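You operate a simulated robot arm through the tools that you are given. There is no shell and no other tool.

Carry out the task below with a simulated two-armed robot. There is one attempt and no reset: what you move stays moved.

Task
Take the lid off the grey jar and lay it down on the top of the tun bench.
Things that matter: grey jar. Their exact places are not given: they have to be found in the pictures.

It is judged by the outcome, as a careful person would: the job done as asked, and still so three seconds after it is handed in. It fails if anything else is knocked over, pushed out of place, dropped, spilled or broken. Lids that push on must go on centred and level and be pressed home; caps that screw on are set level and turned clockwise until they are tight.

Robot
Two 6-joint arms with three-finger grippers on one trunk, on a base that moves. Base frame: it is fixed to the floor where the robot stands at the start and does not move with it; the origin is under the middle of the robot, x ahead of it, y to its left, z up. Readings come in m, degrees, newtons and seconds.
The left shoulder is at the start at [0.022, 0.17, 1.39], the right one opposite. With the tool pointing down near the work surface each hand reaches from about 0.32 to 0.58 m from the robot's upright axis, wherever it stands, measured 20 degrees to its own side. Places, roughly: grey jar [-0.75, -3.75, 0.75]. Payload 2.2 kg a hand.
The tool frame of a hand sits at the grasp point between the pads (the TCP): z along the fingers, y along the line on which they close. The tips reach 0.025 m beyond it. The gripper opens to 0.104 m; its body begins 0.074 m behind the TCP.
Orientation is that of the tool frame in the base frame, as [roll, pitch, yaw] about the fixed x, y, z axes, in that order (R = Rz(yaw) Ry(pitch) Rx(roll)). With the fingers straight down and closing along the base's y, the tool's x points along the base's -x, its y along +y and its z along -z.

Tools
- The arms move only by the tool apply_moves. It takes "left_targets", "right_targets" or both (then of equal length, played together; a hand with none holds still); each is a list of rows, each a list of 3 entries, a list of its own where there are three numbers: the shift along the tool's x, y, z in m, then the turn, a rotation vector about the tool's x, y, z in degrees, then the gripper command, from -1 (fully open) to 1 (shut), values between in proportion. In form: [[[dx, dy, dz], [wx, wy, wz], grip], ...]. A call has 1 to 20 rows; each row shifts and turns the commanded pose from where the row before left it, along the tool's axes as they then stand. A row lasts 0.2 s, in which the tool goes at most 0.05 m and 8.6 degrees; a call with a longer step from one row to the next is refused whole, and so is a gripper value outside its range. Where a pose cannot be reached the arm comes as near as it can. A force on the tool above 40 N (or 10 N above the force at the start of the call, whichever is more), or a blocked arm, ends the call early, and 0.2 s more pass. The fingers move at their own pace (about 0.072 m/s each) and stop on an object; they squeeze with about 42 N. The grip force told is the motor's: it shows also when the fingers shut on nothing. Time passes only in rows, and 0.2 s behind the last, so rows that do not move let the fingers close. The reply holds the time, the measured pose of the TCP, the force on the tool along the base axes, the opening and the grip force, in the units named above and with some noise, with the torque about the TCP (base axes, N m) and any sound that the robot's microphone picked up.
- Cameras (640 x 400 px; columns grow to the right, rows downward): "scene" is now at [0.1534, -0.0083, 1.2752]; the picture's right is [-0.11, -0.99, 0.00], its down [-0.65, 0.07, -0.76] and it looks along [0.75, -0.09, -0.65] (base axes); focal length 275 px, centre (320, 200). "left" rides on the left gripper at [0.082, -0.003, -0.104] in its tool frame; the picture's right is [0.04, 1.00, 0.00], its down [-0.75, 0.03, -0.66] and it looks along [-0.66, 0.03, 0.75] (tool axes); focal length 256 px, centre (320, 200). "right" rides on the right gripper at [0.082, 0.003, -0.104] in its tool frame; the picture's right is [-0.04, 1.00, 0.00], its down [-0.75, -0.03, -0.66] and it looks along [-0.66, -0.03, 0.75] (tool axes); focal length 256 px, centre (320, 200).
- snapshot(camera): a new picture of that camera. No time passes.
- raise_lower(by): moves the trunk up (or, below 0, down) by that many m; the arms and the scene camera ride with it, the base frame stays. It gives what a move gives, with no picture.
- steer(legs): drives the robot by 1 to 6 legs, each [ahead, left, turn to the left] in m, m and degrees, along the robot's own axes; the way and the turn of a leg run together, so that a leg with both is an arc; at most 1.5 m and 180 degrees a leg. The arms and the cameras ride along, it lands a little off, and it stops where it bumps. It gives what a move gives.
- aim_head(pan, tilt): turns the head with the scene camera to pan (to the left, within 60 degrees either way) and tilt (down, from -29 to 69), counted from straight ahead of the robot (the tilt from the chest, where the trunk bows). It gives what a move gives.
- point_at(camera, pixels): for up to 12 pixels [column, row] of the newest picture of that camera ("zoom" is the newest enlarged one), the place [x, y, z] in the base frame of the surface seen there, good to about 0.002 m. No time passes.
- inspect(camera, box): a new picture of the part [left, top, right, bottom] of that camera's present view, enlarged. No time passes.
- finish_job(): hands the job in; it is judged then, once.

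Leave the grippers open and the arms clear of the work at the hand-in unless told otherwise.

The tools are called after "Request:" as a command line: name --argument value ..., lists and objects as JSON in quotes. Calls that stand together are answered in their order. apply_moves: Moves the arms, as the interface text tells. Its arguments: {"type":"object","properties":{"left_targets":{"type":"array","items":{"type":"array"}},"right_targets":{"type":"array","items":{"type":"array"}}},"required":[]} The other tools are called the same way: raise_lower (by) moves the trunk up or down; steer (legs) drives the base; aim_head (pan, tilt) turns the head that bears the scene camera; snapshot (camera) takes a picture; point_at (camera, pixels) gives the place of the surface under pixels of a picture; inspect (camera, box) takes an enlarged picture of a part of a camera's view; finish_job () hands the job in.

At the start:

```text
time_s: 0.0
left_tool_pos: [0.4175, 0.2021, 0.9596]
left_tool_rot: [176.3, -0.5, -179.1]
left_wrist_force: [0.4, 0.3, 0.0]
left_torque: [0.01, -0.01, -0.02]
left_gripper_width: 0.104
left_finger_force: 0.1
right_tool_pos: [0.3369, -0.2177, 0.9336]
right_tool_rot: [-175.1, -0.4, -179.8]
right_wrist_force: [-0.2, 0.9, 0.2]
right_torque: [0.01, -0.01, 0.01]
right_gripper_width: 0.1039
right_finger_force: 0.0
trunk travel left (down, up): [-0.582, 0.16]
robot x, y, heading: [-0.0012, -0.0011, -0.1]
head pan, tilt (commanded): [-6.5, 40.7]
```

scene: 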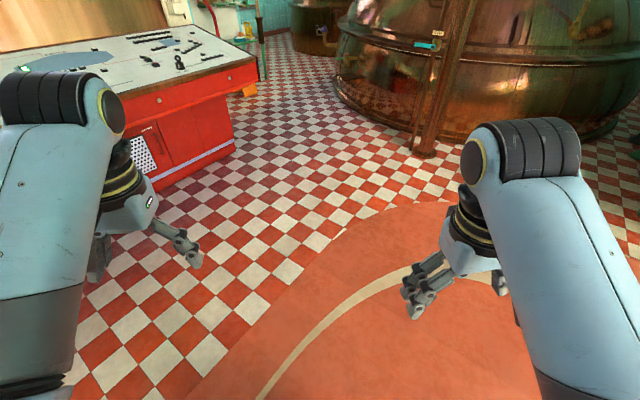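
right: 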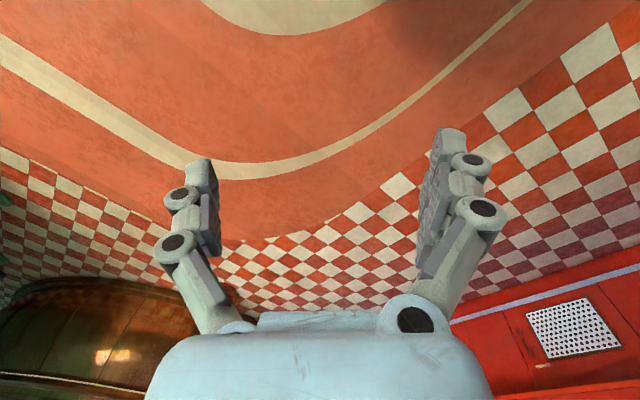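
left: 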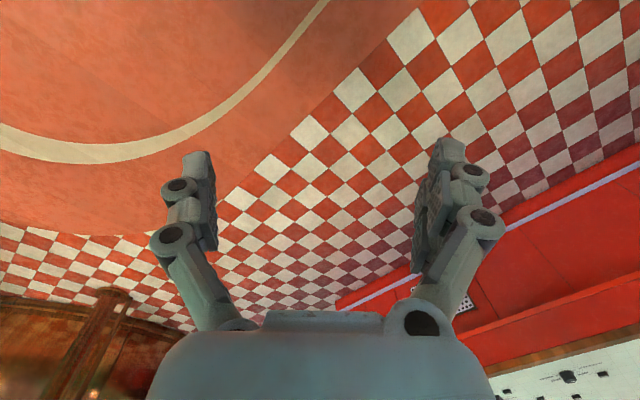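

The jar should be about 3.75 m to the robot's right and a little behind it. I'll turn the head to the right and look there before driving.

Request:
aim_head --pan -60 --tilt 15

Request:
snapshot --camera "scene"

```text
time_s: 1.2
left_tool_pos: [0.4178, 0.2052, 0.9592]
left_tool_rot: [176.2, -0.4, -179.2]
left_wrist_force: [0.6, 0.1, 0.3]
left_torque: [0.02, -0.01, -0.02]
left_gripper_width: 0.1043
left_finger_force: 0.1
right_tool_pos: [0.3378, -0.2192, 0.9332]
right_tool_rot: [-174.9, -0.3, -179.8]
right_wrist_force: [-0.5, 0.1, 0.4]
right_torque: [0.01, 0.04, -0.02]
right_gripper_width: 0.104
right_finger_force: 0.1
trunk travel left (down, up): [-0.582, 0.16]
robot x, y, heading: [0.0014, -0.001, 0.1]
head pan, tilt (commanded): [-60.0, 15.0]
```

```text
taken
```

scene: 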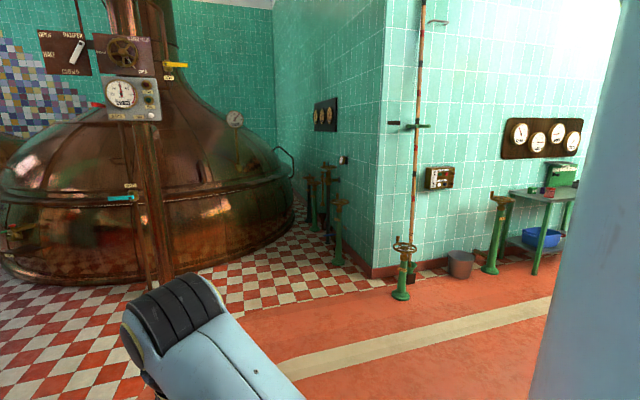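

I can see a green-legged bench at the right edge, around pixel (545, 200). I'll turn the robot 95° to the right in place and look straight ahead.

Request:
steer --legs '[[0, 0, -95]]'

Request:
aim_head --pan 0 --tilt 15

Request:
snapshot --camera "scene"

```text
time_s: 5.7
left_tool_pos: [0.1653, -0.4345, 0.9597]
left_tool_rot: [176.2, -0.4, 85.3]
left_wrist_force: [-0.2, -0.9, -0.1]
left_torque: [0.02, -0.03, 0.0]
left_gripper_width: 0.1038
left_finger_force: 0.1
right_tool_pos: [-0.2495, -0.3155, 0.9336]
right_tool_rot: [-174.8, -0.3, 84.7]
right_wrist_force: [0.0, 0.3, 0.2]
right_torque: [0.04, -0.05, 0.01]
right_gripper_width: 0.1041
right_finger_force: 0.0
trunk travel left (down, up): [-0.582, 0.16]
robot x, y, heading: [0.0022, -0.0006, -95.1]
head pan, tilt (commanded): [-60.0, 15.0]
```

```text
time_s: 7.0
left_tool_pos: [0.1649, -0.4348, 0.9589]
left_tool_rot: [176.1, -0.4, 85.4]
left_wrist_force: [0.2, 0.1, -0.3]
left_torque: [-0.01, 0.0, 0.02]
left_gripper_width: 0.1042
left_finger_force: 0.0
right_tool_pos: [-0.2508, -0.3144, 0.9344]
right_tool_rot: [-174.8, -0.3, 84.8]
right_wrist_force: [0.4, 0.2, 0.2]
right_torque: [0.0, 0.03, -0.04]
right_gripper_width: 0.1037
right_finger_force: 0.0
trunk travel left (down, up): [-0.582, 0.16]
robot x, y, heading: [0.0014, -0.0001, -95.5]
head pan, tilt (commanded): [0.0, 15.0]
```

```text
taken
```

scene: 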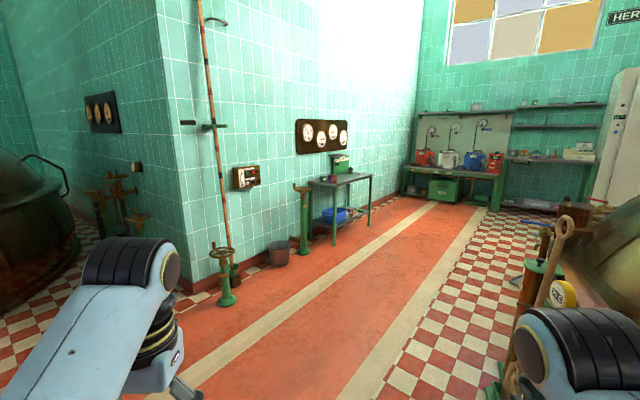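

I see a small bench on the left wall, a work table with jars or canisters at the back, and a tun at the right. I'll measure several points to orient.

Request:
point_at --camera "scene" --pixels '[[345, 178], [337, 179], [448, 160], [472, 162], [495, 162], [424, 157], [560, 290], [540, 270], [600, 200], [580, 150], [500, 335], [443, 188]]'

Request:
inspect --camera "scene" --box '[380, 90, 640, 252]'

```text
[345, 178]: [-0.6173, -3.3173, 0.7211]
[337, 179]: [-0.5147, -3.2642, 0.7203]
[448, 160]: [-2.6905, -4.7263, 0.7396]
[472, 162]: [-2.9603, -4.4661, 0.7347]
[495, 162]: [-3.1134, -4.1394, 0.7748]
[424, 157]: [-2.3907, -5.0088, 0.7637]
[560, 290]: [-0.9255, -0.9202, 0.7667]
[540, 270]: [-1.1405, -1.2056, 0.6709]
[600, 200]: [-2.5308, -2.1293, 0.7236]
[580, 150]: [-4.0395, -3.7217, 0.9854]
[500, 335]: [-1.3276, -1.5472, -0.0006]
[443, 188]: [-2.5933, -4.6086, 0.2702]
```

```text
2.46 times, centred on (510, 171) of scene
```

zoom: 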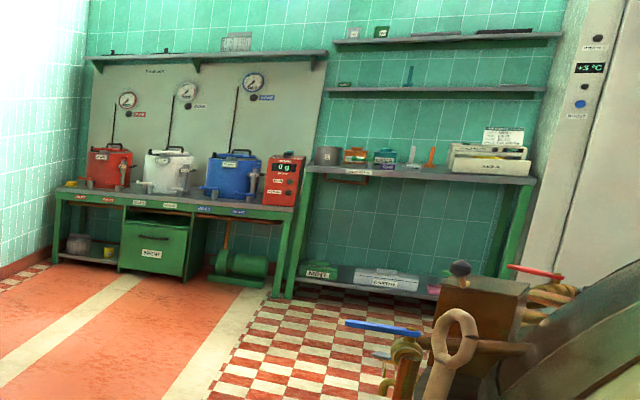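

The small bench near [-0.6, -3.3], with its top at 0.72 m, matches the jar's rough place. I'll zoom in on it.

Request:
inspect --camera "scene" --box '[280, 130, 408, 210]'

```text
5.00 times, centred on (344, 170) of scene
```

zoom: 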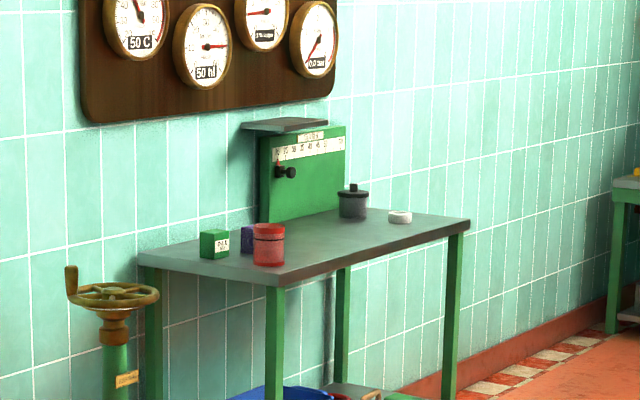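

The grey jar with a dark knobbed lid is at zoom (352, 203), toward the far back of the bench. There is also a red jar, small boxes and a white ring. I'll measure all of them.

Request:
point_at --camera "zoom" --pixels '[[352, 187], [352, 205], [368, 193], [400, 215], [268, 240], [213, 242], [246, 235], [140, 255], [280, 284], [468, 222], [372, 208], [345, 130]]'

```text
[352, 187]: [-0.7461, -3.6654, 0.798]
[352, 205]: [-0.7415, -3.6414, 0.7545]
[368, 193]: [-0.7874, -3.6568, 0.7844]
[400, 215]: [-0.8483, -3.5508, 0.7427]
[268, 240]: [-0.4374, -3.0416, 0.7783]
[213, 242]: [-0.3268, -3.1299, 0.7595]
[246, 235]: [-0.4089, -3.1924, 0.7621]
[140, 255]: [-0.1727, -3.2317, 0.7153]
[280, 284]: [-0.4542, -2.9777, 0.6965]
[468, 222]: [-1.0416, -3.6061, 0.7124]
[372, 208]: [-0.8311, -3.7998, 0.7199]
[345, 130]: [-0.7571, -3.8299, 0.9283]
```

The bench's long front edge runs from about [-0.45, -2.98] to [-1.04, -3.61], and the jar stands at about [-0.75, -3.67]. Before driving I'll measure the floor obstacles along the way in the wide picture: the valve pillar, the bucket, and the tun fittings at the right.

Request:
point_at --camera "scene" --pixels '[[228, 303], [278, 265], [302, 253], [215, 250], [334, 244], [368, 225], [480, 385], [515, 310], [525, 240], [545, 310], [430, 370], [300, 192]]'

Request:
inspect --camera "scene" --box '[440, 200, 640, 400]'

```text
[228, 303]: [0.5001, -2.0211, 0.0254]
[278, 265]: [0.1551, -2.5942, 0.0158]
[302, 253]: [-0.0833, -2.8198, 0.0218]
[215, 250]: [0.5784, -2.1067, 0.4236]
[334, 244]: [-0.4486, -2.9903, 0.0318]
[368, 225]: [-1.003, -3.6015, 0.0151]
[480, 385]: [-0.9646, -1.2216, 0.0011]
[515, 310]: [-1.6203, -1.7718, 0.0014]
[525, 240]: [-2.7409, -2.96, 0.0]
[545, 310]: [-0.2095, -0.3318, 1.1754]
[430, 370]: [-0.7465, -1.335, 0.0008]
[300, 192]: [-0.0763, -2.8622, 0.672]
```

```text
2.00 times, centred on (540, 300) of scene
```

zoom: 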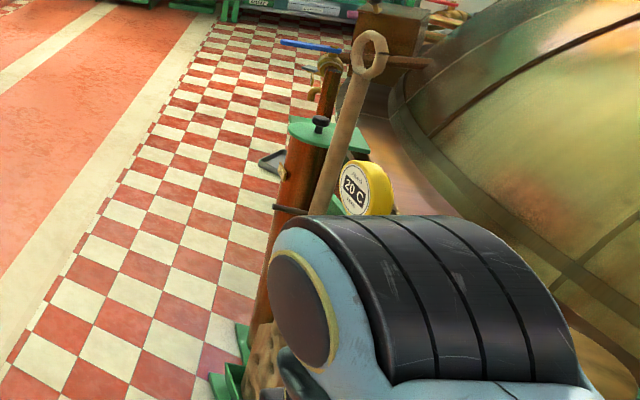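

The way is clear: the valve pillar is at [0.5, -2.0], another pillar at [-0.08, -2.82], and a tun stand near [-1.0, -1.2]. I'll drive to about [-0.3, -1.4], turn to heading about -127°, go ahead 1.3 m, and check there.

Request:
steer --legs '[[1.42, -0.165, 0], [0, 0, -31.5], [1.3, 0, 0]]'

Request:
snapshot --camera "scene"

```text
time_s: 21.7
left_tool_pos: [-1.1813, -2.8732, 0.9601]
left_tool_rot: [176.3, -0.3, 53.6]
left_wrist_force: [0.5, -0.5, 0.2]
left_torque: [-0.01, -0.04, 0.01]
left_gripper_width: 0.1038
left_finger_force: 0.0
right_tool_pos: [-1.471, -2.553, 0.933]
right_tool_rot: [-174.9, -0.3, 53.1]
right_wrist_force: [-0.3, 0.1, 0.7]
right_torque: [0.01, 0.02, 0.01]
right_gripper_width: 0.1038
right_finger_force: 0.0
trunk travel left (down, up): [-0.582, 0.16]
robot x, y, heading: [-1.0939, -2.4153, -127.2]
head pan, tilt (commanded): [0.0, 15.0]
```

```text
taken
```

scene: 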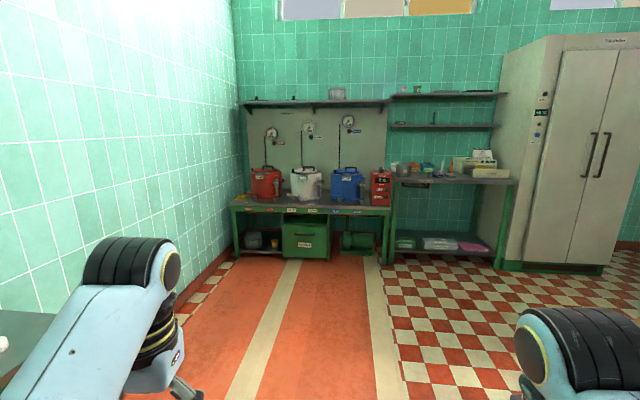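

The robot is at [-1.09, -2.42], heading -127°, with the bench on its left. I'll go ahead 0.70 m while shifting slightly, then turn left 84° to face the bench from about 0.65 m off its front edge.

Request:
steer --legs '[[0.7, 0.13, 0], [0, 0, 84]]'

Request:
aim_head --pan 0 --tilt 35

Request:
snapshot --camera "scene"

```text
time_s: 29.1
left_tool_pos: [-0.9728, -3.1963, 0.9598]
left_tool_rot: [176.2, -0.4, 136.9]
left_wrist_force: [0.2, -0.1, -0.3]
left_torque: [-0.02, 0.0, 0.02]
left_gripper_width: 0.1041
left_finger_force: 0.1
right_tool_pos: [-1.3255, -3.4465, 0.9338]
right_tool_rot: [-174.9, -0.3, 136.4]
right_wrist_force: [0.8, -0.6, -0.1]
right_torque: [0.0, 0.02, -0.01]
right_gripper_width: 0.1037
right_finger_force: 0.1
trunk travel left (down, up): [-0.582, 0.16]
robot x, y, heading: [-1.4156, -3.052, -44.0]
head pan, tilt (commanded): [0.0, 15.0]
```

```text
time_s: 30.0
left_tool_pos: [-0.9714, -3.1972, 0.9598]
left_tool_rot: [176.1, -0.4, 136.9]
left_wrist_force: [-0.3, 0.5, 0.6]
left_torque: [-0.01, -0.02, -0.02]
left_gripper_width: 0.1039
left_finger_force: 0.1
right_tool_pos: [-1.3256, -3.4476, 0.9334]
right_tool_rot: [-174.8, -0.4, 136.4]
right_wrist_force: [-0.1, 0.3, 0.1]
right_torque: [0.0, 0.0, 0.01]
right_gripper_width: 0.1041
right_finger_force: 0.1
trunk travel left (down, up): [-0.582, 0.16]
robot x, y, heading: [-1.4173, -3.0525, -44.0]
head pan, tilt (commanded): [0.0, 35.0]
```

```text
taken
```

scene: 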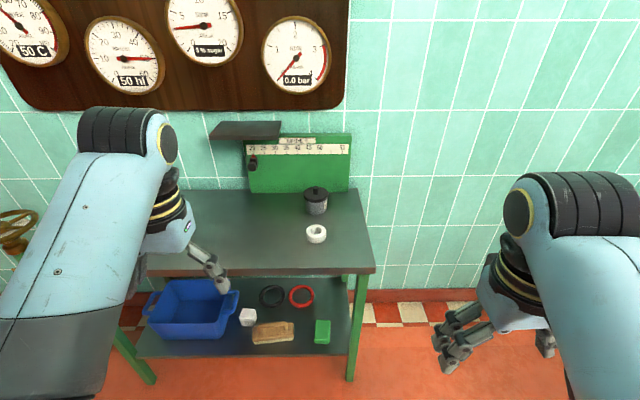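

The grey jar is in plain view at (316, 200), with a white roll of tape in front of it at (316, 233). I'll zoom in for detail.

Request:
inspect --camera "scene" --box '[252, 160, 380, 240]'

```text
5.00 times, centred on (316, 200) of scene
```

zoom: 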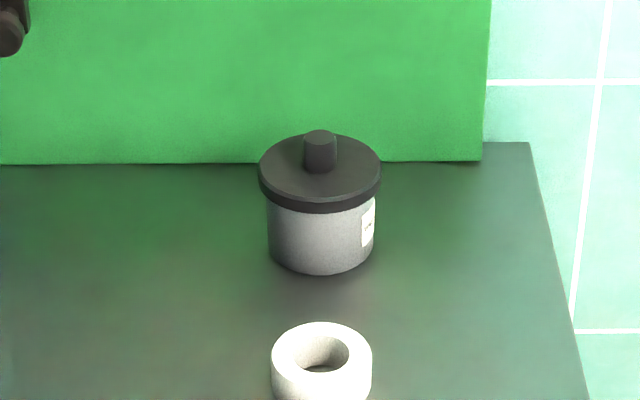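

Request:
point_at --camera "zoom" --pixels '[[320, 137], [320, 162], [265, 170], [378, 175], [320, 185], [320, 205], [320, 240], [320, 285], [480, 165], [322, 335], [285, 385], [365, 375]]'

Request:
point_at --camera "scene" --pixels '[[372, 271], [357, 192], [200, 270], [270, 310], [350, 365], [355, 345], [275, 133], [245, 135], [215, 135], [340, 310], [300, 193], [265, 213]]'

```text
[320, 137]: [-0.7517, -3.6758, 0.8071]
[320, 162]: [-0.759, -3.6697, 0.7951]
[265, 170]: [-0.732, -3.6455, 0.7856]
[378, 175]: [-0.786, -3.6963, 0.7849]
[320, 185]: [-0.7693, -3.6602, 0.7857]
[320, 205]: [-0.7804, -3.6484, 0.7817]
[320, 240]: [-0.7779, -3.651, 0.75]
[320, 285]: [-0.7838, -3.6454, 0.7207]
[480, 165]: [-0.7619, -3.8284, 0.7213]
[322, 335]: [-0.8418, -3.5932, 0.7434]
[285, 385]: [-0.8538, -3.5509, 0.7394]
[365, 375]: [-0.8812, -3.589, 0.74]
```

```text
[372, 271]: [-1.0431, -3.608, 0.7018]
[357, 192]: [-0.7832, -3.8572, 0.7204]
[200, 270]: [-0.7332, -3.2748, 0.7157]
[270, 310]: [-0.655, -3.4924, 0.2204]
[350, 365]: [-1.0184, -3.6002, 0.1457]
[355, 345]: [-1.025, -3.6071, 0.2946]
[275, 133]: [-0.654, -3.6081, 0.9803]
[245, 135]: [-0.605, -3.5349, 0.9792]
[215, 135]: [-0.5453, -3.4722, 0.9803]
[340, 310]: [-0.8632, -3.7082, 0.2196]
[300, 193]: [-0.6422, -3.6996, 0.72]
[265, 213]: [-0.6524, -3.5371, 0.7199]
```

The jar's centre is about [-0.759, -3.671]. The lid's top is at 0.786, its knob reaches 0.807, and the bench top is at 0.72. A hood at z 0.98 sits behind and to the left. I need to know how far the robot's base sticks out in front, so I'll tilt the head fully down.

Request:
aim_head --pan 0 --tilt 69

Request:
snapshot --camera "scene"

```text
time_s: 31.0
left_tool_pos: [-0.9725, -3.1962, 0.9584]
left_tool_rot: [176.0, -0.3, 137.0]
left_wrist_force: [0.3, 0.2, 0.4]
left_torque: [0.0, 0.0, 0.0]
left_gripper_width: 0.1041
left_finger_force: 0.0
right_tool_pos: [-1.3253, -3.4465, 0.934]
right_tool_rot: [-174.8, -0.3, 136.4]
right_wrist_force: [0.8, -1.0, 0.3]
right_torque: [0.04, 0.01, 0.03]
right_gripper_width: 0.1037
right_finger_force: 0.0
trunk travel left (down, up): [-0.582, 0.16]
robot x, y, heading: [-1.4181, -3.0548, -43.8]
head pan, tilt (commanded): [0.0, 68.8]
```

```text
taken
```

scene: 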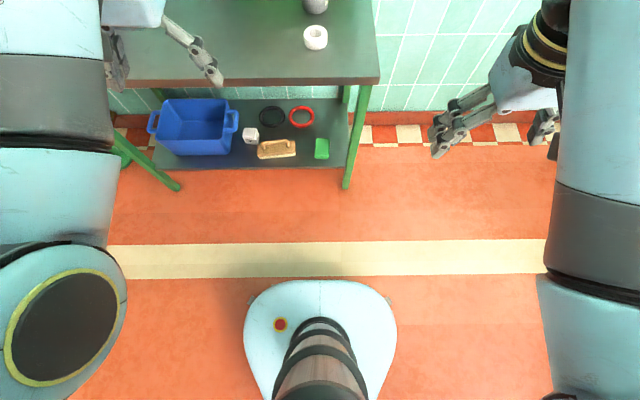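

The base's front edge is visible at (320, 283). I'll measure it, along with the bench shelf edge.

Request:
point_at --camera "scene" --pixels '[[320, 284], [320, 295], [250, 310], [395, 310], [320, 279], [250, 167], [346, 188], [378, 82], [250, 84], [175, 190]]'

```text
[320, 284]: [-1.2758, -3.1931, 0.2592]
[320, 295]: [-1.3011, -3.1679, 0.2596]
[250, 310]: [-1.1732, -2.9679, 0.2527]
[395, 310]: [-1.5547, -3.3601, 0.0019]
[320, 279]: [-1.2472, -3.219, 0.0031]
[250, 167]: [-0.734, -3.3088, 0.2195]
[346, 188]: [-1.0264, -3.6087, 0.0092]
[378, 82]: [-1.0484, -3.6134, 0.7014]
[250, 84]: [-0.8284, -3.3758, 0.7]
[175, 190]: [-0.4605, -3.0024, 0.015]
```

The base's front edge is 0.20 m ahead of the axis and the bench's front edge is 0.65 m ahead. The jar is 0.90 m ahead and about 0.01 m left. I'll first pull the left hand up and back, away from the hood. Then I'll drive 0.17 m left and 0.38 m ahead, so the right hand can reach the jar.

Request:
apply_moves --left_targets '[[[0.03, 0, -0.03], [0, 0, 0], -1], [[0.03, 0, -0.03], [0, 0, 0], -1], [[0.02, 0, -0.03], [0, 0, 0], -1], [[0, 0, 0], [0, 0, 0], -1]]'

Request:
steer --legs '[[0, 0.17, 0], [0.37, 0, 0]]'

Request:
aim_head --pan -10 --tilt 50

Request:
snapshot --camera "scene"

Request:
snapshot --camera "right"

```text
time_s: 31.7
left_tool_pos: [-0.9748, -3.1172, 0.9749]
left_tool_rot: [163.8, 1.2, 137.2]
left_wrist_force: [0.5, -0.2, -0.2]
left_torque: [-0.03, -0.01, 0.02]
left_gripper_width: 0.104
left_finger_force: 0.1
left hand out of reach, approached as far as the arm can: row 1, 2, 3
right_tool_pos: [-1.3248, -3.4469, 0.9331]
right_tool_rot: [-174.8, -0.3, 136.3]
right_wrist_force: [0.1, 1.1, -0.7]
right_torque: [0.0, 0.01, -0.01]
right_gripper_width: 0.1039
right_finger_force: 0.0
trunk travel left (down, up): [-0.582, 0.16]
robot x, y, heading: [-1.417, -3.0528, -43.8]
head pan, tilt (commanded): [0.0, 68.8]
stopped in row 3 (left hand): the arm was blocked; the commanded pose is now the measured one
```

```text
time_s: 35.1
left_tool_pos: [-0.5867, -3.2527, 0.974]
left_tool_rot: [164.0, 1.2, 137.4]
left_wrist_force: [0.2, 0.6, 0.3]
left_torque: [0.04, 0.0, -0.01]
left_gripper_width: 0.1041
left_finger_force: 0.0
right_tool_pos: [-0.9356, -3.5829, 0.9332]
right_tool_rot: [-174.7, -0.4, 136.5]
right_wrist_force: [-0.3, -0.2, -0.7]
right_torque: [-0.01, -0.02, -0.03]
right_gripper_width: 0.1038
right_finger_force: 0.1
trunk travel left (down, up): [-0.582, 0.16]
robot x, y, heading: [-1.0312, -3.1915, -43.6]
head pan, tilt (commanded): [0.0, 68.8]
```

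```text
time_s: 35.9
left_tool_pos: [-0.5872, -3.2534, 0.9755]
left_tool_rot: [163.9, 1.1, 137.4]
left_wrist_force: [-0.8, -0.8, 0.6]
left_torque: [0.06, 0.0, 0.01]
left_gripper_width: 0.1037
left_finger_force: 0.0
right_tool_pos: [-0.9373, -3.5828, 0.9322]
right_tool_rot: [-174.8, -0.3, 136.5]
right_wrist_force: [-0.4, 0.5, 1.8]
right_torque: [0.0, -0.03, -0.02]
right_gripper_width: 0.1038
right_finger_force: 0.0
trunk travel left (down, up): [-0.582, 0.16]
robot x, y, heading: [-1.0283, -3.191, -43.7]
head pan, tilt (commanded): [-10.0, 50.0]
```

```text
taken
```

scene: 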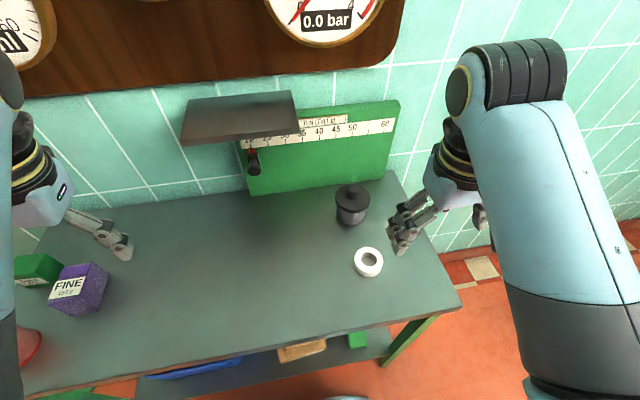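

```text
taken
```

right: 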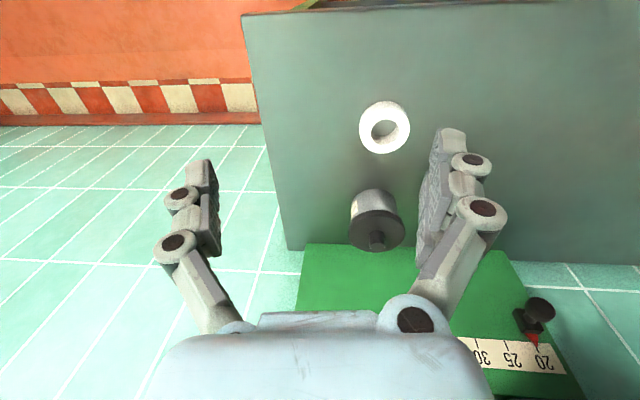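

Both arms are clear. I'll zoom in on the jar from here to refine the position of its lid and knob.

Request:
inspect --camera "scene" --box '[312, 170, 392, 220]'

Request:
inspect --camera "right" --box '[320, 175, 432, 245]'

```text
8.00 times, centred on (352, 195) of scene
```

zoom: 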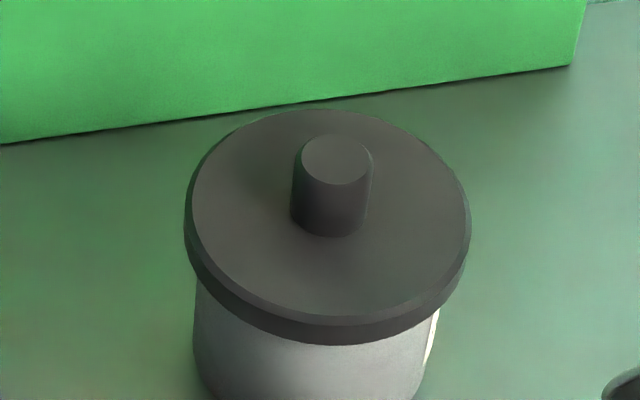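

```text
5.71 times, centred on (376, 210) of right
```

zoom: 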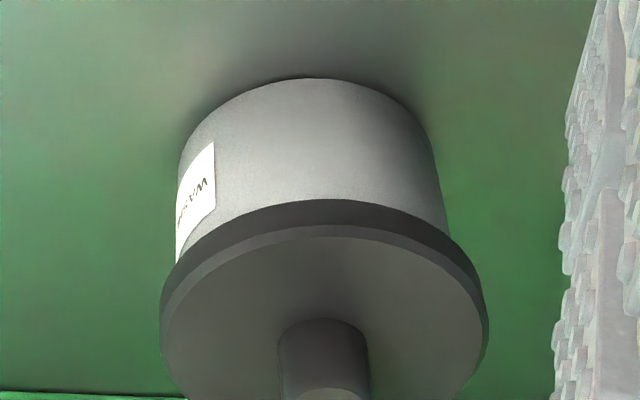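

The lid is a flat dark disc with a cylindrical knob. I'll take the scene zoom again and measure the knob and rim points on it.

Request:
inspect --camera "scene" --box '[312, 170, 392, 220]'

Request:
point_at --camera "zoom" --pixels '[[336, 158], [310, 160], [362, 160], [336, 140], [336, 178], [195, 205], [465, 215], [320, 115], [335, 310], [335, 335], [330, 370], [330, 225]]'

```text
8.00 times, centred on (352, 195) of scene
```

zoom: 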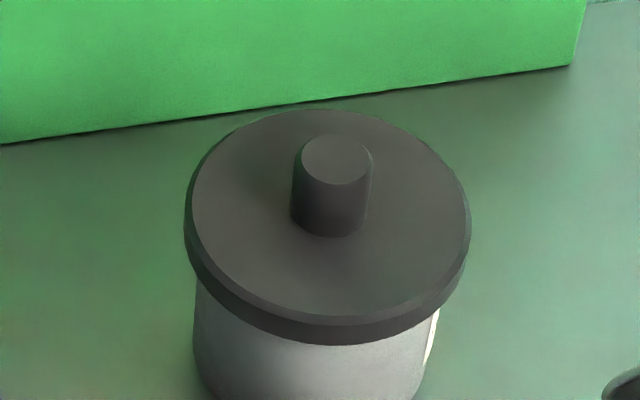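

```text
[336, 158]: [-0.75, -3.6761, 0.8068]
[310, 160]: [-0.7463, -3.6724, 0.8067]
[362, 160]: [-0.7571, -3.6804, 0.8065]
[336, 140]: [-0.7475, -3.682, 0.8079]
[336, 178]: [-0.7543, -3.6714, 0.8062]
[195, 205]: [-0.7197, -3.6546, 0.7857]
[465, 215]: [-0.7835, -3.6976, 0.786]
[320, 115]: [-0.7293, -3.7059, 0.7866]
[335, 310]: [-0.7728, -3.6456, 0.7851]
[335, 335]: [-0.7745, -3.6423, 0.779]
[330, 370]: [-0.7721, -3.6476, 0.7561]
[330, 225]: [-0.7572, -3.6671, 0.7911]
```

The knob's centre is at [-0.751, -3.676], with its top at 0.807. The knob is 0.020 m across, and the lid is 0.077 m across with its top at 0.786. I'll bring the right hand above the knob with the tool level and the fingers part open at about 0.06 m, ending with the TCP near z 0.88.

Request:
apply_moves --right_targets '[[[0, 0, 0], [-5.2, 0, 0], -0.15], [[-0.033, 0.01, 0.008], [0, 0, 0], -0.15], [[-0.033, 0.01, 0.008], [0, 0, 0], -0.15], [[-0.033, 0.01, 0.008], [0, 0, 0], -0.15], [[-0.033, 0.01, 0.008], [0, 0, 0], -0.15], [[-0.033, 0.01, 0.008], [0, 0, 0], -0.15], [[-0.033, 0.01, 0.008], [0, 0, 0], -0.15], [[0, 0, 0], [0, 0, 0], -0.15], [[0, 0, 0], [0, 0, 0], -0.15]]'

Request:
snapshot --camera "right"

Request:
snapshot --camera "scene"

```text
time_s: 37.9
left_tool_pos: [-0.5874, -3.2538, 0.9743]
left_tool_rot: [163.9, 1.1, 137.5]
left_wrist_force: [0.5, -0.5, -0.3]
left_torque: [-0.04, 0.05, 0.0]
left_gripper_width: 0.1042
left_finger_force: 0.0
right_tool_pos: [-0.7526, -3.6749, 0.8852]
right_tool_rot: [-179.9, -0.2, 136.5]
right_wrist_force: [-0.3, 0.5, 0.6]
right_torque: [0.03, 0.0, 0.0]
right_gripper_width: 0.0601
right_finger_force: 0.0
trunk travel left (down, up): [-0.582, 0.16]
robot x, y, heading: [-1.0302, -3.1896, -43.8]
head pan, tilt (commanded): [-10.0, 50.0]
```

```text
taken
```

right: 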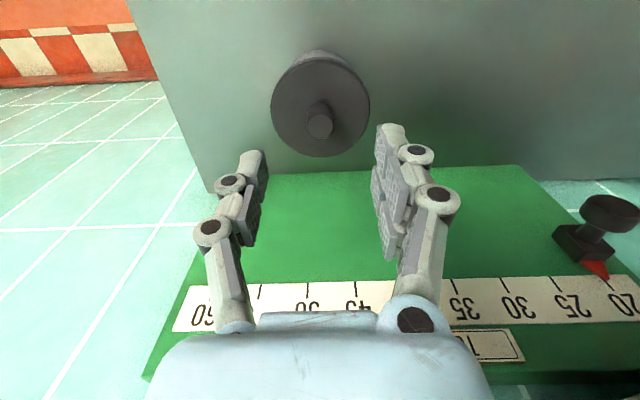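

```text
taken
```

scene: 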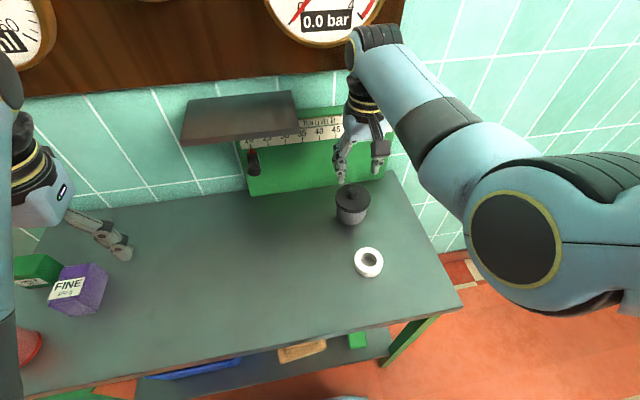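

The knob sits between the fingers in the wrist view at about (319, 122). I'll check its place with the wrist camera before descending.

Request:
point_at --camera "right" --pixels '[[319, 127], [310, 127], [329, 127], [319, 117], [319, 137], [285, 100], [350, 100], [320, 75], [320, 148]]'

Request:
inspect --camera "right" --box '[240, 40, 400, 140]'

```text
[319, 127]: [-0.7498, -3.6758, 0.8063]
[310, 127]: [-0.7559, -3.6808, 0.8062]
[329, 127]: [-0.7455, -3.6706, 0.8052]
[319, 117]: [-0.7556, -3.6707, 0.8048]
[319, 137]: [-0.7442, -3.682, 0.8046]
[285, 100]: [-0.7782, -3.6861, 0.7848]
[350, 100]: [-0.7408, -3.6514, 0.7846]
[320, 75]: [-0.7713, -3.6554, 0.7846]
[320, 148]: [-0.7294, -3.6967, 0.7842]
```

```text
4.00 times, centred on (320, 90) of right
```

zoom: 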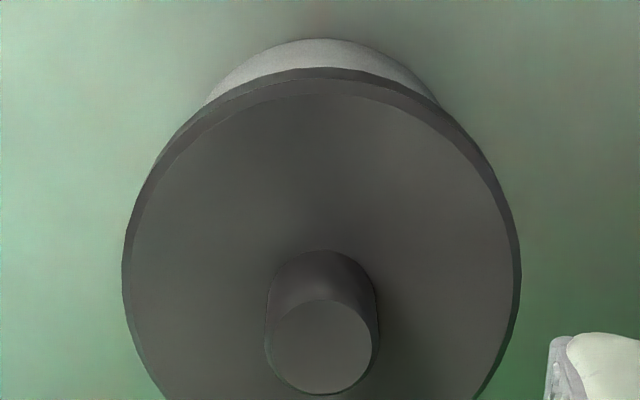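

The knob's centre is [-0.750, -3.676] and the TCP is within 2.5 mm of it. I'll correct that and come down to z 0.82 with the fingers open at 0.06 m.

Request:
apply_moves --right_targets '[[[-0.0024, 0.0008, 0.02], [0, 0, 0], -0.15], [[0, 0, 0.02], [0, 0, 0], -0.15], [[0, 0, 0.015], [0, 0, 0], -0.15], [[0, 0, 0.008], [0, 0, 0], -0.15], [[0, 0, 0], [0, 0, 0], -0.15]]'

Request:
snapshot --camera "right"

Request:
inspect --camera "scene" --box '[288, 130, 416, 210]'

```text
time_s: 39.1
left_tool_pos: [-0.5876, -3.2523, 0.9762]
left_tool_rot: [164.0, 1.1, 137.4]
left_wrist_force: [0.1, -0.2, 0.3]
left_torque: [0.0, -0.02, 0.0]
left_gripper_width: 0.1038
left_finger_force: 0.1
right_tool_pos: [-0.7502, -3.6767, 0.8213]
right_tool_rot: [179.9, -0.4, 136.6]
right_wrist_force: [0.8, -1.3, -0.5]
right_torque: [0.0, 0.01, 0.0]
right_gripper_width: 0.0595
right_finger_force: 0.0
trunk travel left (down, up): [-0.582, 0.16]
robot x, y, heading: [-1.0259, -3.1903, -43.9]
head pan, tilt (commanded): [-10.0, 50.0]
```

```text
taken
```

right: 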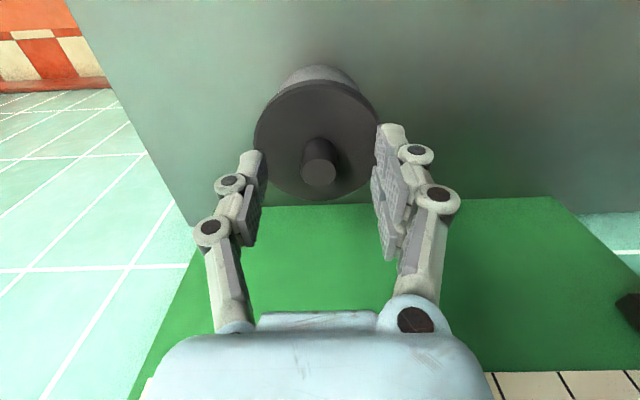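

```text
5.00 times, centred on (352, 170) of scene
```

zoom: 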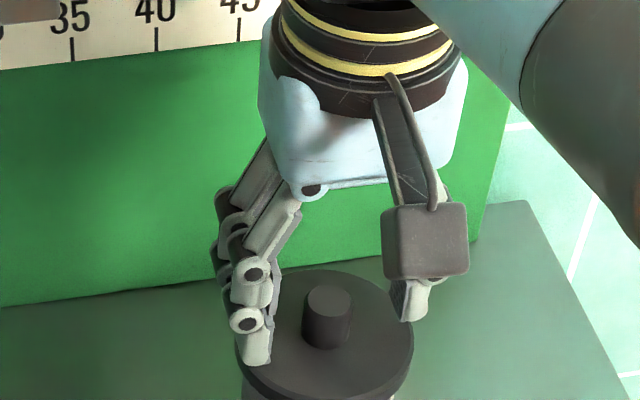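

The fingers straddle the knob with two on the left and one on the right. I'll come down another 6 mm, which puts the tips about 4 mm above the lid face, and then close on the knob.

Request:
apply_moves --right_targets '[[[0, 0, 0.006], [0, 0, 0], -0.15], [[0, 0, 0], [0, 0, 0], -0.15], [[0, 0, 0], [0, 0, 0], 0.3], [[0, 0, 0], [0, 0, 0], 0.6]]'

Request:
inspect --camera "scene" --box '[288, 130, 416, 210]'

Request:
snapshot --camera "right"

```text
time_s: 40.1
left_tool_pos: [-0.5873, -3.2519, 0.9742]
left_tool_rot: [163.9, 1.1, 137.5]
left_wrist_force: [-0.2, 0.0, 0.0]
left_torque: [0.02, 0.02, 0.01]
left_gripper_width: 0.1039
left_finger_force: 0.0
right_tool_pos: [-0.7495, -3.6766, 0.8162]
right_tool_rot: [180.0, -0.4, 136.5]
right_wrist_force: [0.3, -0.2, 0.3]
right_torque: [0.01, 0.04, -0.02]
right_gripper_width: 0.0222
right_finger_force: 4.6
trunk travel left (down, up): [-0.582, 0.16]
robot x, y, heading: [-1.0287, -3.1906, -43.9]
head pan, tilt (commanded): [-10.0, 50.0]
```

```text
5.00 times, centred on (352, 170) of scene
```

zoom: 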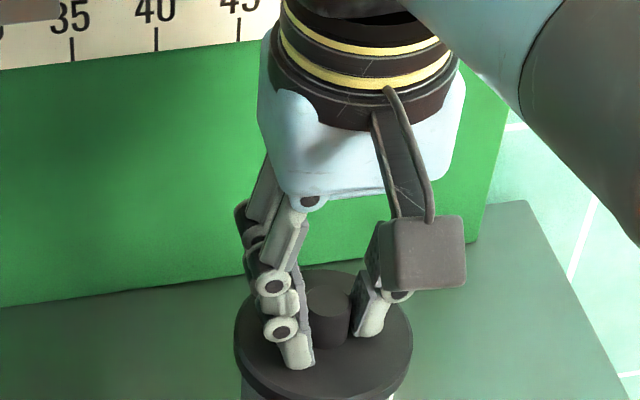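

```text
taken
```

right: 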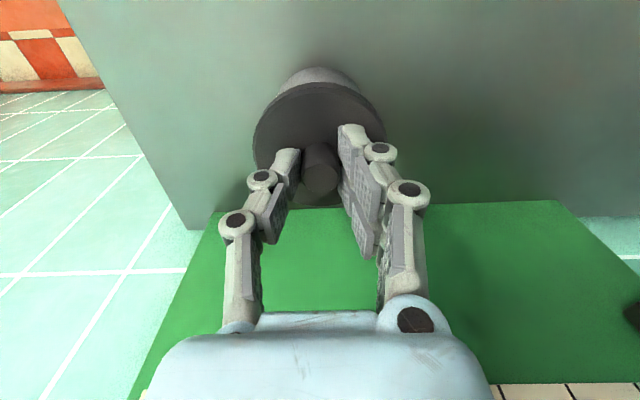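

The fingers are almost on the knob at 0.022 m opening. I'll close fully and let the grip build.

Request:
apply_moves --right_targets '[[[0, 0, 0], [0, 0, 0], 0.8], [[0, 0, 0], [0, 0, 0], 1], [[0, 0, 0], [0, 0, 0], 1], [[0, 0, 0], [0, 0, 0], 1]]'

Request:
inspect --camera "scene" --box '[288, 130, 416, 210]'

Request:
inspect --camera "right" --box '[200, 50, 440, 200]'

```text
time_s: 41.1
left_tool_pos: [-0.5882, -3.2526, 0.9744]
left_tool_rot: [164.0, 1.1, 137.4]
left_wrist_force: [-0.3, 0.1, 0.1]
left_torque: [0.01, 0.01, 0.02]
left_gripper_width: 0.1039
left_finger_force: 0.1
right_tool_pos: [-0.7495, -3.6769, 0.8155]
right_tool_rot: [180.0, -0.2, 136.5]
right_wrist_force: [0.4, 0.1, 0.6]
right_torque: [0.0, 0.0, -0.01]
right_gripper_width: 0.021
right_finger_force: 42.5
trunk travel left (down, up): [-0.582, 0.16]
robot x, y, heading: [-1.0269, -3.1886, -43.5]
head pan, tilt (commanded): [-10.0, 50.0]
```

```text
5.00 times, centred on (352, 170) of scene
```

zoom: 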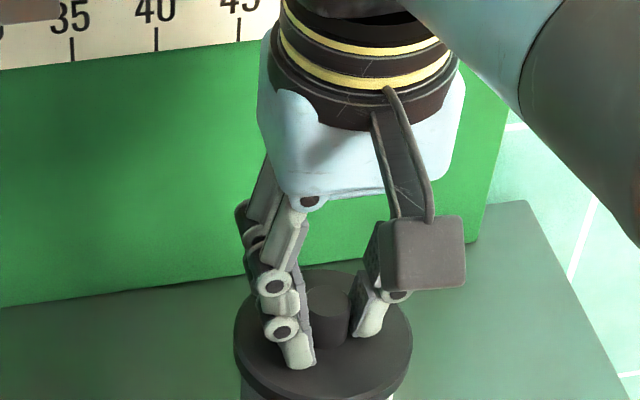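

```text
2.67 times, centred on (320, 125) of right
```

zoom: 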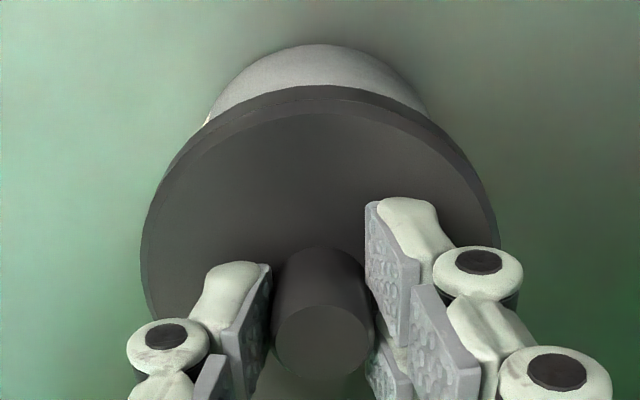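

The knob is gripped, with 0.021 m opening and 42 N. I'll lift just 4 mm slowly, watching the force and whether the jar comes up too.

Request:
apply_moves --right_targets '[[[0, 0, -0.002], [0, 0, 0], 1], [[0, 0, -0.002], [0, 0, 0], 1], [[0, 0, 0], [0, 0, 0], 1]]'

Request:
inspect --camera "scene" --box '[312, 170, 392, 220]'

Request:
inspect --camera "right" --box '[200, 50, 440, 200]'

```text
time_s: 41.9
left_tool_pos: [-0.5872, -3.252, 0.9766]
left_tool_rot: [163.9, 1.1, 137.5]
left_wrist_force: [0.5, -0.6, 0.6]
left_torque: [0.0, 0.0, -0.02]
left_gripper_width: 0.104
left_finger_force: 0.0
right_tool_pos: [-0.7505, -3.6758, 0.8196]
right_tool_rot: [180.0, -0.5, 136.6]
right_wrist_force: [-0.6, 0.3, -0.5]
right_torque: [-0.01, -0.03, -0.02]
right_gripper_width: 0.021
right_finger_force: 42.3
trunk travel left (down, up): [-0.582, 0.16]
robot x, y, heading: [-1.0297, -3.1885, -43.8]
head pan, tilt (commanded): [-10.0, 50.0]
```

```text
8.00 times, centred on (352, 195) of scene
```

zoom: 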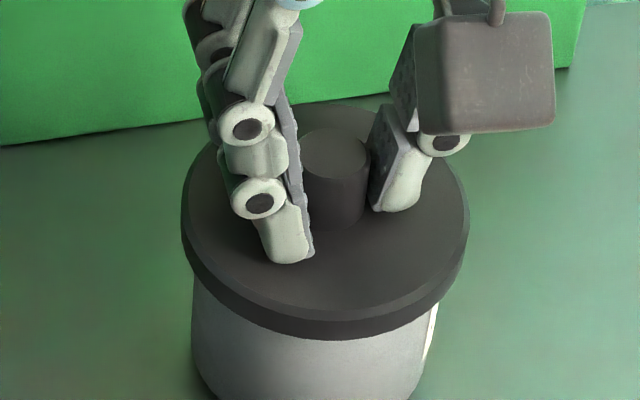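

```text
2.67 times, centred on (320, 125) of right
```

zoom: 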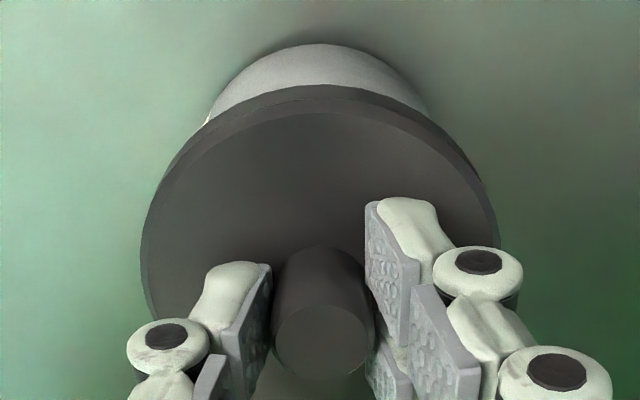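

The force barely changed. I'll measure the lid's top and the jar body to see what has risen.

Request:
point_at --camera "zoom" --pixels '[[320, 150], [320, 95], [320, 60], [320, 45], [320, 20]]'

Request:
inspect --camera "scene" --box '[304, 178, 400, 238]'

Request:
point_at --camera "zoom" --pixels '[[320, 200], [325, 222], [325, 235], [325, 260], [325, 285], [320, 300], [320, 310], [320, 320], [320, 330]]'

```text
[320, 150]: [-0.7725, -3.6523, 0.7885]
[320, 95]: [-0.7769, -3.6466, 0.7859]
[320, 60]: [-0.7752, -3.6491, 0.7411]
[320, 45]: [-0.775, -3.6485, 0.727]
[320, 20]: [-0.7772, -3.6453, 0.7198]
```

```text
6.67 times, centred on (352, 208) of scene
```

zoom: 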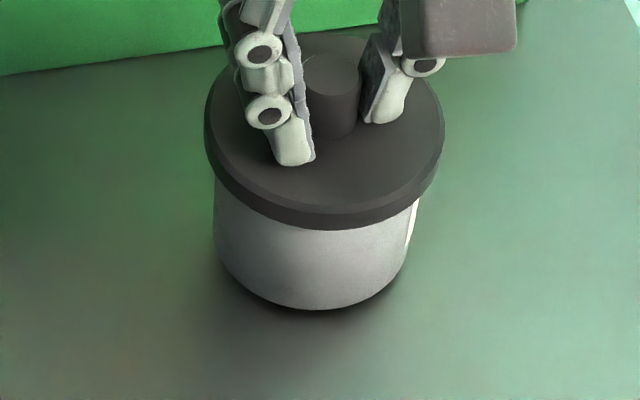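

```text
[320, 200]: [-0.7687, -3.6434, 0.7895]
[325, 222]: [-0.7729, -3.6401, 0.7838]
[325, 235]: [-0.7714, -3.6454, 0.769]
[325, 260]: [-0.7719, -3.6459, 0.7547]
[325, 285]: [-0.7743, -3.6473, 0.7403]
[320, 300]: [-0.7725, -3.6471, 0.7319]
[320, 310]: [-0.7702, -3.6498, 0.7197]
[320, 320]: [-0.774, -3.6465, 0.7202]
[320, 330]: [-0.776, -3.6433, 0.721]
```

The jar has risen with the lid: at zoom (320, 310) I can see bench beneath the jar's front edge. So the lid sits tightly on it and one hand isn't enough. I'll set the jar straight back down by the same 4 mm, and then work out how the left hand can hold the jar.

Request:
apply_moves --right_targets '[[[0, 0, 0.002], [0, 0, 0], 1], [[0, 0, 0.001], [0, 0, 0], 1], [[0, 0, 0.001], [0, 0, 0], 1], [[0, 0, 0.0005], [0, 0, 0], 1], [[0, 0, 0], [0, 0, 0], 1]]'

Request:
inspect --camera "scene" --box '[304, 178, 400, 238]'

Request:
point_at --camera "zoom" --pixels '[[325, 227], [325, 240], [325, 260], [325, 285], [320, 300], [320, 306], [320, 312], [320, 318], [320, 324], [320, 330]]'

```text
time_s: 43.1
left_tool_pos: [-0.5874, -3.2522, 0.9751]
left_tool_rot: [163.9, 1.1, 137.3]
left_wrist_force: [0.3, 0.1, -0.8]
left_torque: [0.01, 0.0, 0.01]
left_gripper_width: 0.1039
left_finger_force: 0.1
right_tool_pos: [-0.7499, -3.6756, 0.8156]
right_tool_rot: [-179.9, -0.3, 136.5]
right_wrist_force: [-1.5, -0.2, 4.2]
right_torque: [0.09, 0.01, 0.03]
right_gripper_width: 0.0209
right_finger_force: 42.2
trunk travel left (down, up): [-0.582, 0.16]
robot x, y, heading: [-1.0221, -3.1926, -43.6]
head pan, tilt (commanded): [-10.0, 50.0]
```

```text
6.67 times, centred on (352, 208) of scene
```

zoom: 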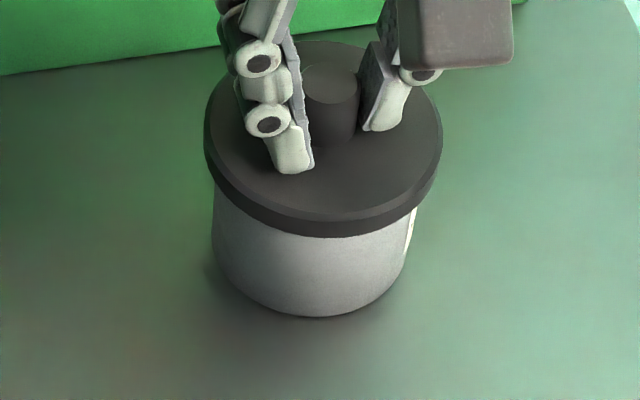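

```text
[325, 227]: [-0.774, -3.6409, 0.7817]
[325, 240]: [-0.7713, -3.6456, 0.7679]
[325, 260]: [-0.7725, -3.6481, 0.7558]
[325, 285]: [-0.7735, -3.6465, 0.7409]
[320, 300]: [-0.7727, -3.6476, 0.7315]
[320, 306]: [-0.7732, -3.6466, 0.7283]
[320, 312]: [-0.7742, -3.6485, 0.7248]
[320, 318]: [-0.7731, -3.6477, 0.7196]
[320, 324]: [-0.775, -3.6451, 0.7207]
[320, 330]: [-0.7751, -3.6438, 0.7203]
```

The jar is back on the bench: the force reads +4 N and the front edge meets the bench. I'll open the fingers a little and rise clear, then study the gripper's shape.

Request:
apply_moves --right_targets '[[[0, 0, -0.0005], [0, 0, 0], 0.6], [[0, 0, 0], [0, 0, 0], 0.2], [[0, 0, 0], [0, 0, 0], -0.15], [[0, 0, 0], [0, 0, 0], -0.15], [[0, 0, -0.02], [0, 0, 0], -0.15], [[0, 0, -0.03], [0, 0, 0], -0.15], [[0, 0, -0.03], [0, 0, 0], -0.15], [[0, 0, 0], [0, 0, 0], -0.15]]'

Request:
snapshot --camera "scene"

Request:
inspect --camera "scene" --box '[272, 60, 432, 160]'

```text
time_s: 44.9
left_tool_pos: [-0.5873, -3.2519, 0.9752]
left_tool_rot: [163.9, 1.1, 137.5]
left_wrist_force: [-0.3, 0.2, -0.1]
left_torque: [0.0, 0.0, 0.01]
left_gripper_width: 0.1039
left_finger_force: 0.1
right_tool_pos: [-0.7492, -3.6758, 0.8959]
right_tool_rot: [179.8, -0.5, 136.5]
right_wrist_force: [0.1, -0.6, 0.5]
right_torque: [0.02, 0.02, 0.03]
right_gripper_width: 0.0596
right_finger_force: 0.1
trunk travel left (down, up): [-0.582, 0.16]
robot x, y, heading: [-1.027, -3.1936, -43.8]
head pan, tilt (commanded): [-10.0, 50.0]
```

```text
taken
```

scene: 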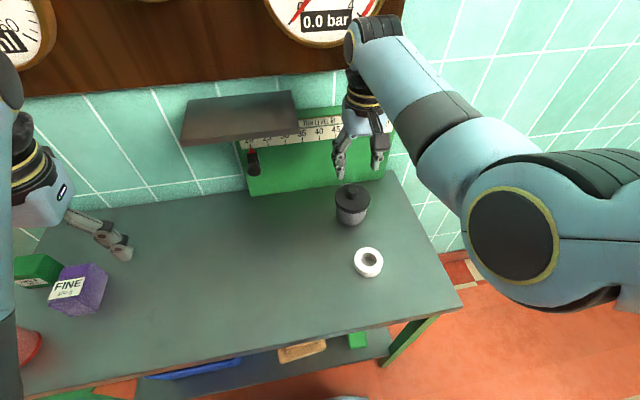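

```text
4.00 times, centred on (352, 110) of scene
```

zoom: 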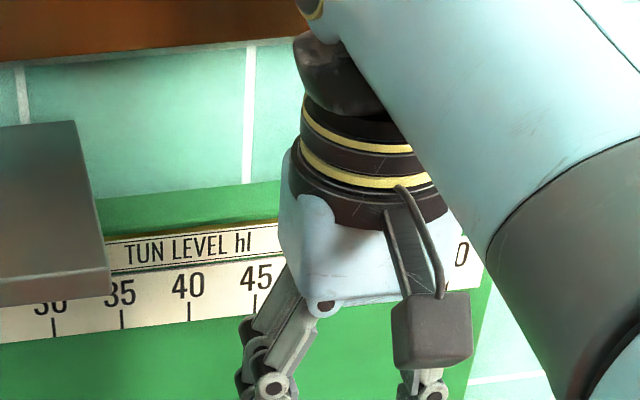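

I'll measure points on the gripper body, the camera block and the fingers in this zoom to learn their size.

Request:
point_at --camera "zoom" --pixels '[[282, 220], [335, 300], [330, 250], [400, 330], [465, 330], [430, 300], [430, 360], [270, 385], [250, 330], [425, 385], [310, 130], [320, 70]]'

Request:
inspect --camera "scene" --box '[312, 130, 408, 190]'

Request:
point_at --camera "zoom" --pixels '[[200, 300], [170, 280], [150, 240], [140, 200], [260, 95], [215, 60], [440, 240], [470, 180], [420, 250], [185, 215], [230, 130], [205, 160]]'

```text
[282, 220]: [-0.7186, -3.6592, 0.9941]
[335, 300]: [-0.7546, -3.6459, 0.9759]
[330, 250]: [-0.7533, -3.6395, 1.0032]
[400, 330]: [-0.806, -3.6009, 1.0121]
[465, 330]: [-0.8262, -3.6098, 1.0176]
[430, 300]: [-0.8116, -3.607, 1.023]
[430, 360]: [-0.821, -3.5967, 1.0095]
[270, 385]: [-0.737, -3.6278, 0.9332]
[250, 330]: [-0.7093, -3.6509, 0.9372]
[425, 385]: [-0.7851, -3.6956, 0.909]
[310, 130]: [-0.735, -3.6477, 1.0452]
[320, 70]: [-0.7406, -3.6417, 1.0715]
```

```text
6.67 times, centred on (360, 160) of scene
```

zoom: 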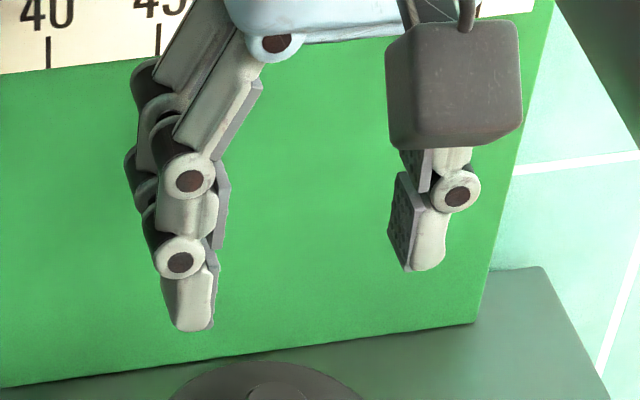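

```text
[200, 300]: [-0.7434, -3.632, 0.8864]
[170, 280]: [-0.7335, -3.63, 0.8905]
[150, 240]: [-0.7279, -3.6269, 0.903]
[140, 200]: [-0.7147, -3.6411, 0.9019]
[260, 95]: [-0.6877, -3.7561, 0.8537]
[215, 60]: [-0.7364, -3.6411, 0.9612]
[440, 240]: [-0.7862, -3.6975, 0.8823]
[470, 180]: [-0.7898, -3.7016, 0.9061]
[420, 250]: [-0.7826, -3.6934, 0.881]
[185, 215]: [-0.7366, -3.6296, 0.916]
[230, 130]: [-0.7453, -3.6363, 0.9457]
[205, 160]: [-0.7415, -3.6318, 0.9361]
```

From these points, in the tool frame: the pair of fingers on the +y side spans x from -0.026 to +0.026. The single finger spans ±0.012, the body is about ±0.035, and the camera block is at x 0.06–0.105.

My plan is that the right hand grips the jar body almost horizontally from the right, where the bench ends and nothing is in the way. The left hand then pulls the lid up by its knob.

For that I'll raise and withdraw the right hand and straighten the left hand. I'll also shift the robot to the right so the jar is straight ahead.

Request:
apply_moves --right_targets '[[[0.0, 0, -0.04], [0, 0, 0], -0.5], [[0.03, -0.02, -0.03], [0, 0, 0], -1], [[0.03, -0.03, -0.02], [0, 0, 0], -1], [[0.03, -0.03, -0.0], [0, 0, 0], -1], [[0.03, -0.03, 0], [0, 0, 0], -1]]' --left_targets '[[[-0.02, 0, 0], [0, 0, 0], -1], [[-0.02, 0, 0], [8, 0, 0], -1], [[-0.02, 0, 0], [8, 0, 0], -1], [[-0.01, 0, 0], [0, 0, 0], -1], [[0, 0, 0], [0, 0, 0], -1]]'

```text
time_s: 46.1
left_tool_pos: [-0.5358, -3.3032, 0.9619]
left_tool_rot: [179.9, 1.2, 137.4]
left_wrist_force: [-0.3, -0.7, -1.3]
left_torque: [0.01, -0.02, 0.01]
left_gripper_width: 0.1039
left_finger_force: 0.1
left hand out of reach, approached as far as the arm can: row 2
right_tool_pos: [-0.9064, -3.682, 0.9598]
right_tool_rot: [179.9, -0.1, 136.7]
right_wrist_force: [0.2, 0.2, -0.9]
right_torque: [-0.04, -0.05, 0.03]
right_gripper_width: 0.1039
right_finger_force: 0.1
right hand out of reach, approached as far as the arm can: row 3, 4, 5
trunk travel left (down, up): [-0.582, 0.16]
robot x, y, heading: [-1.027, -3.1921, -43.6]
head pan, tilt (commanded): [-10.0, 50.0]
```

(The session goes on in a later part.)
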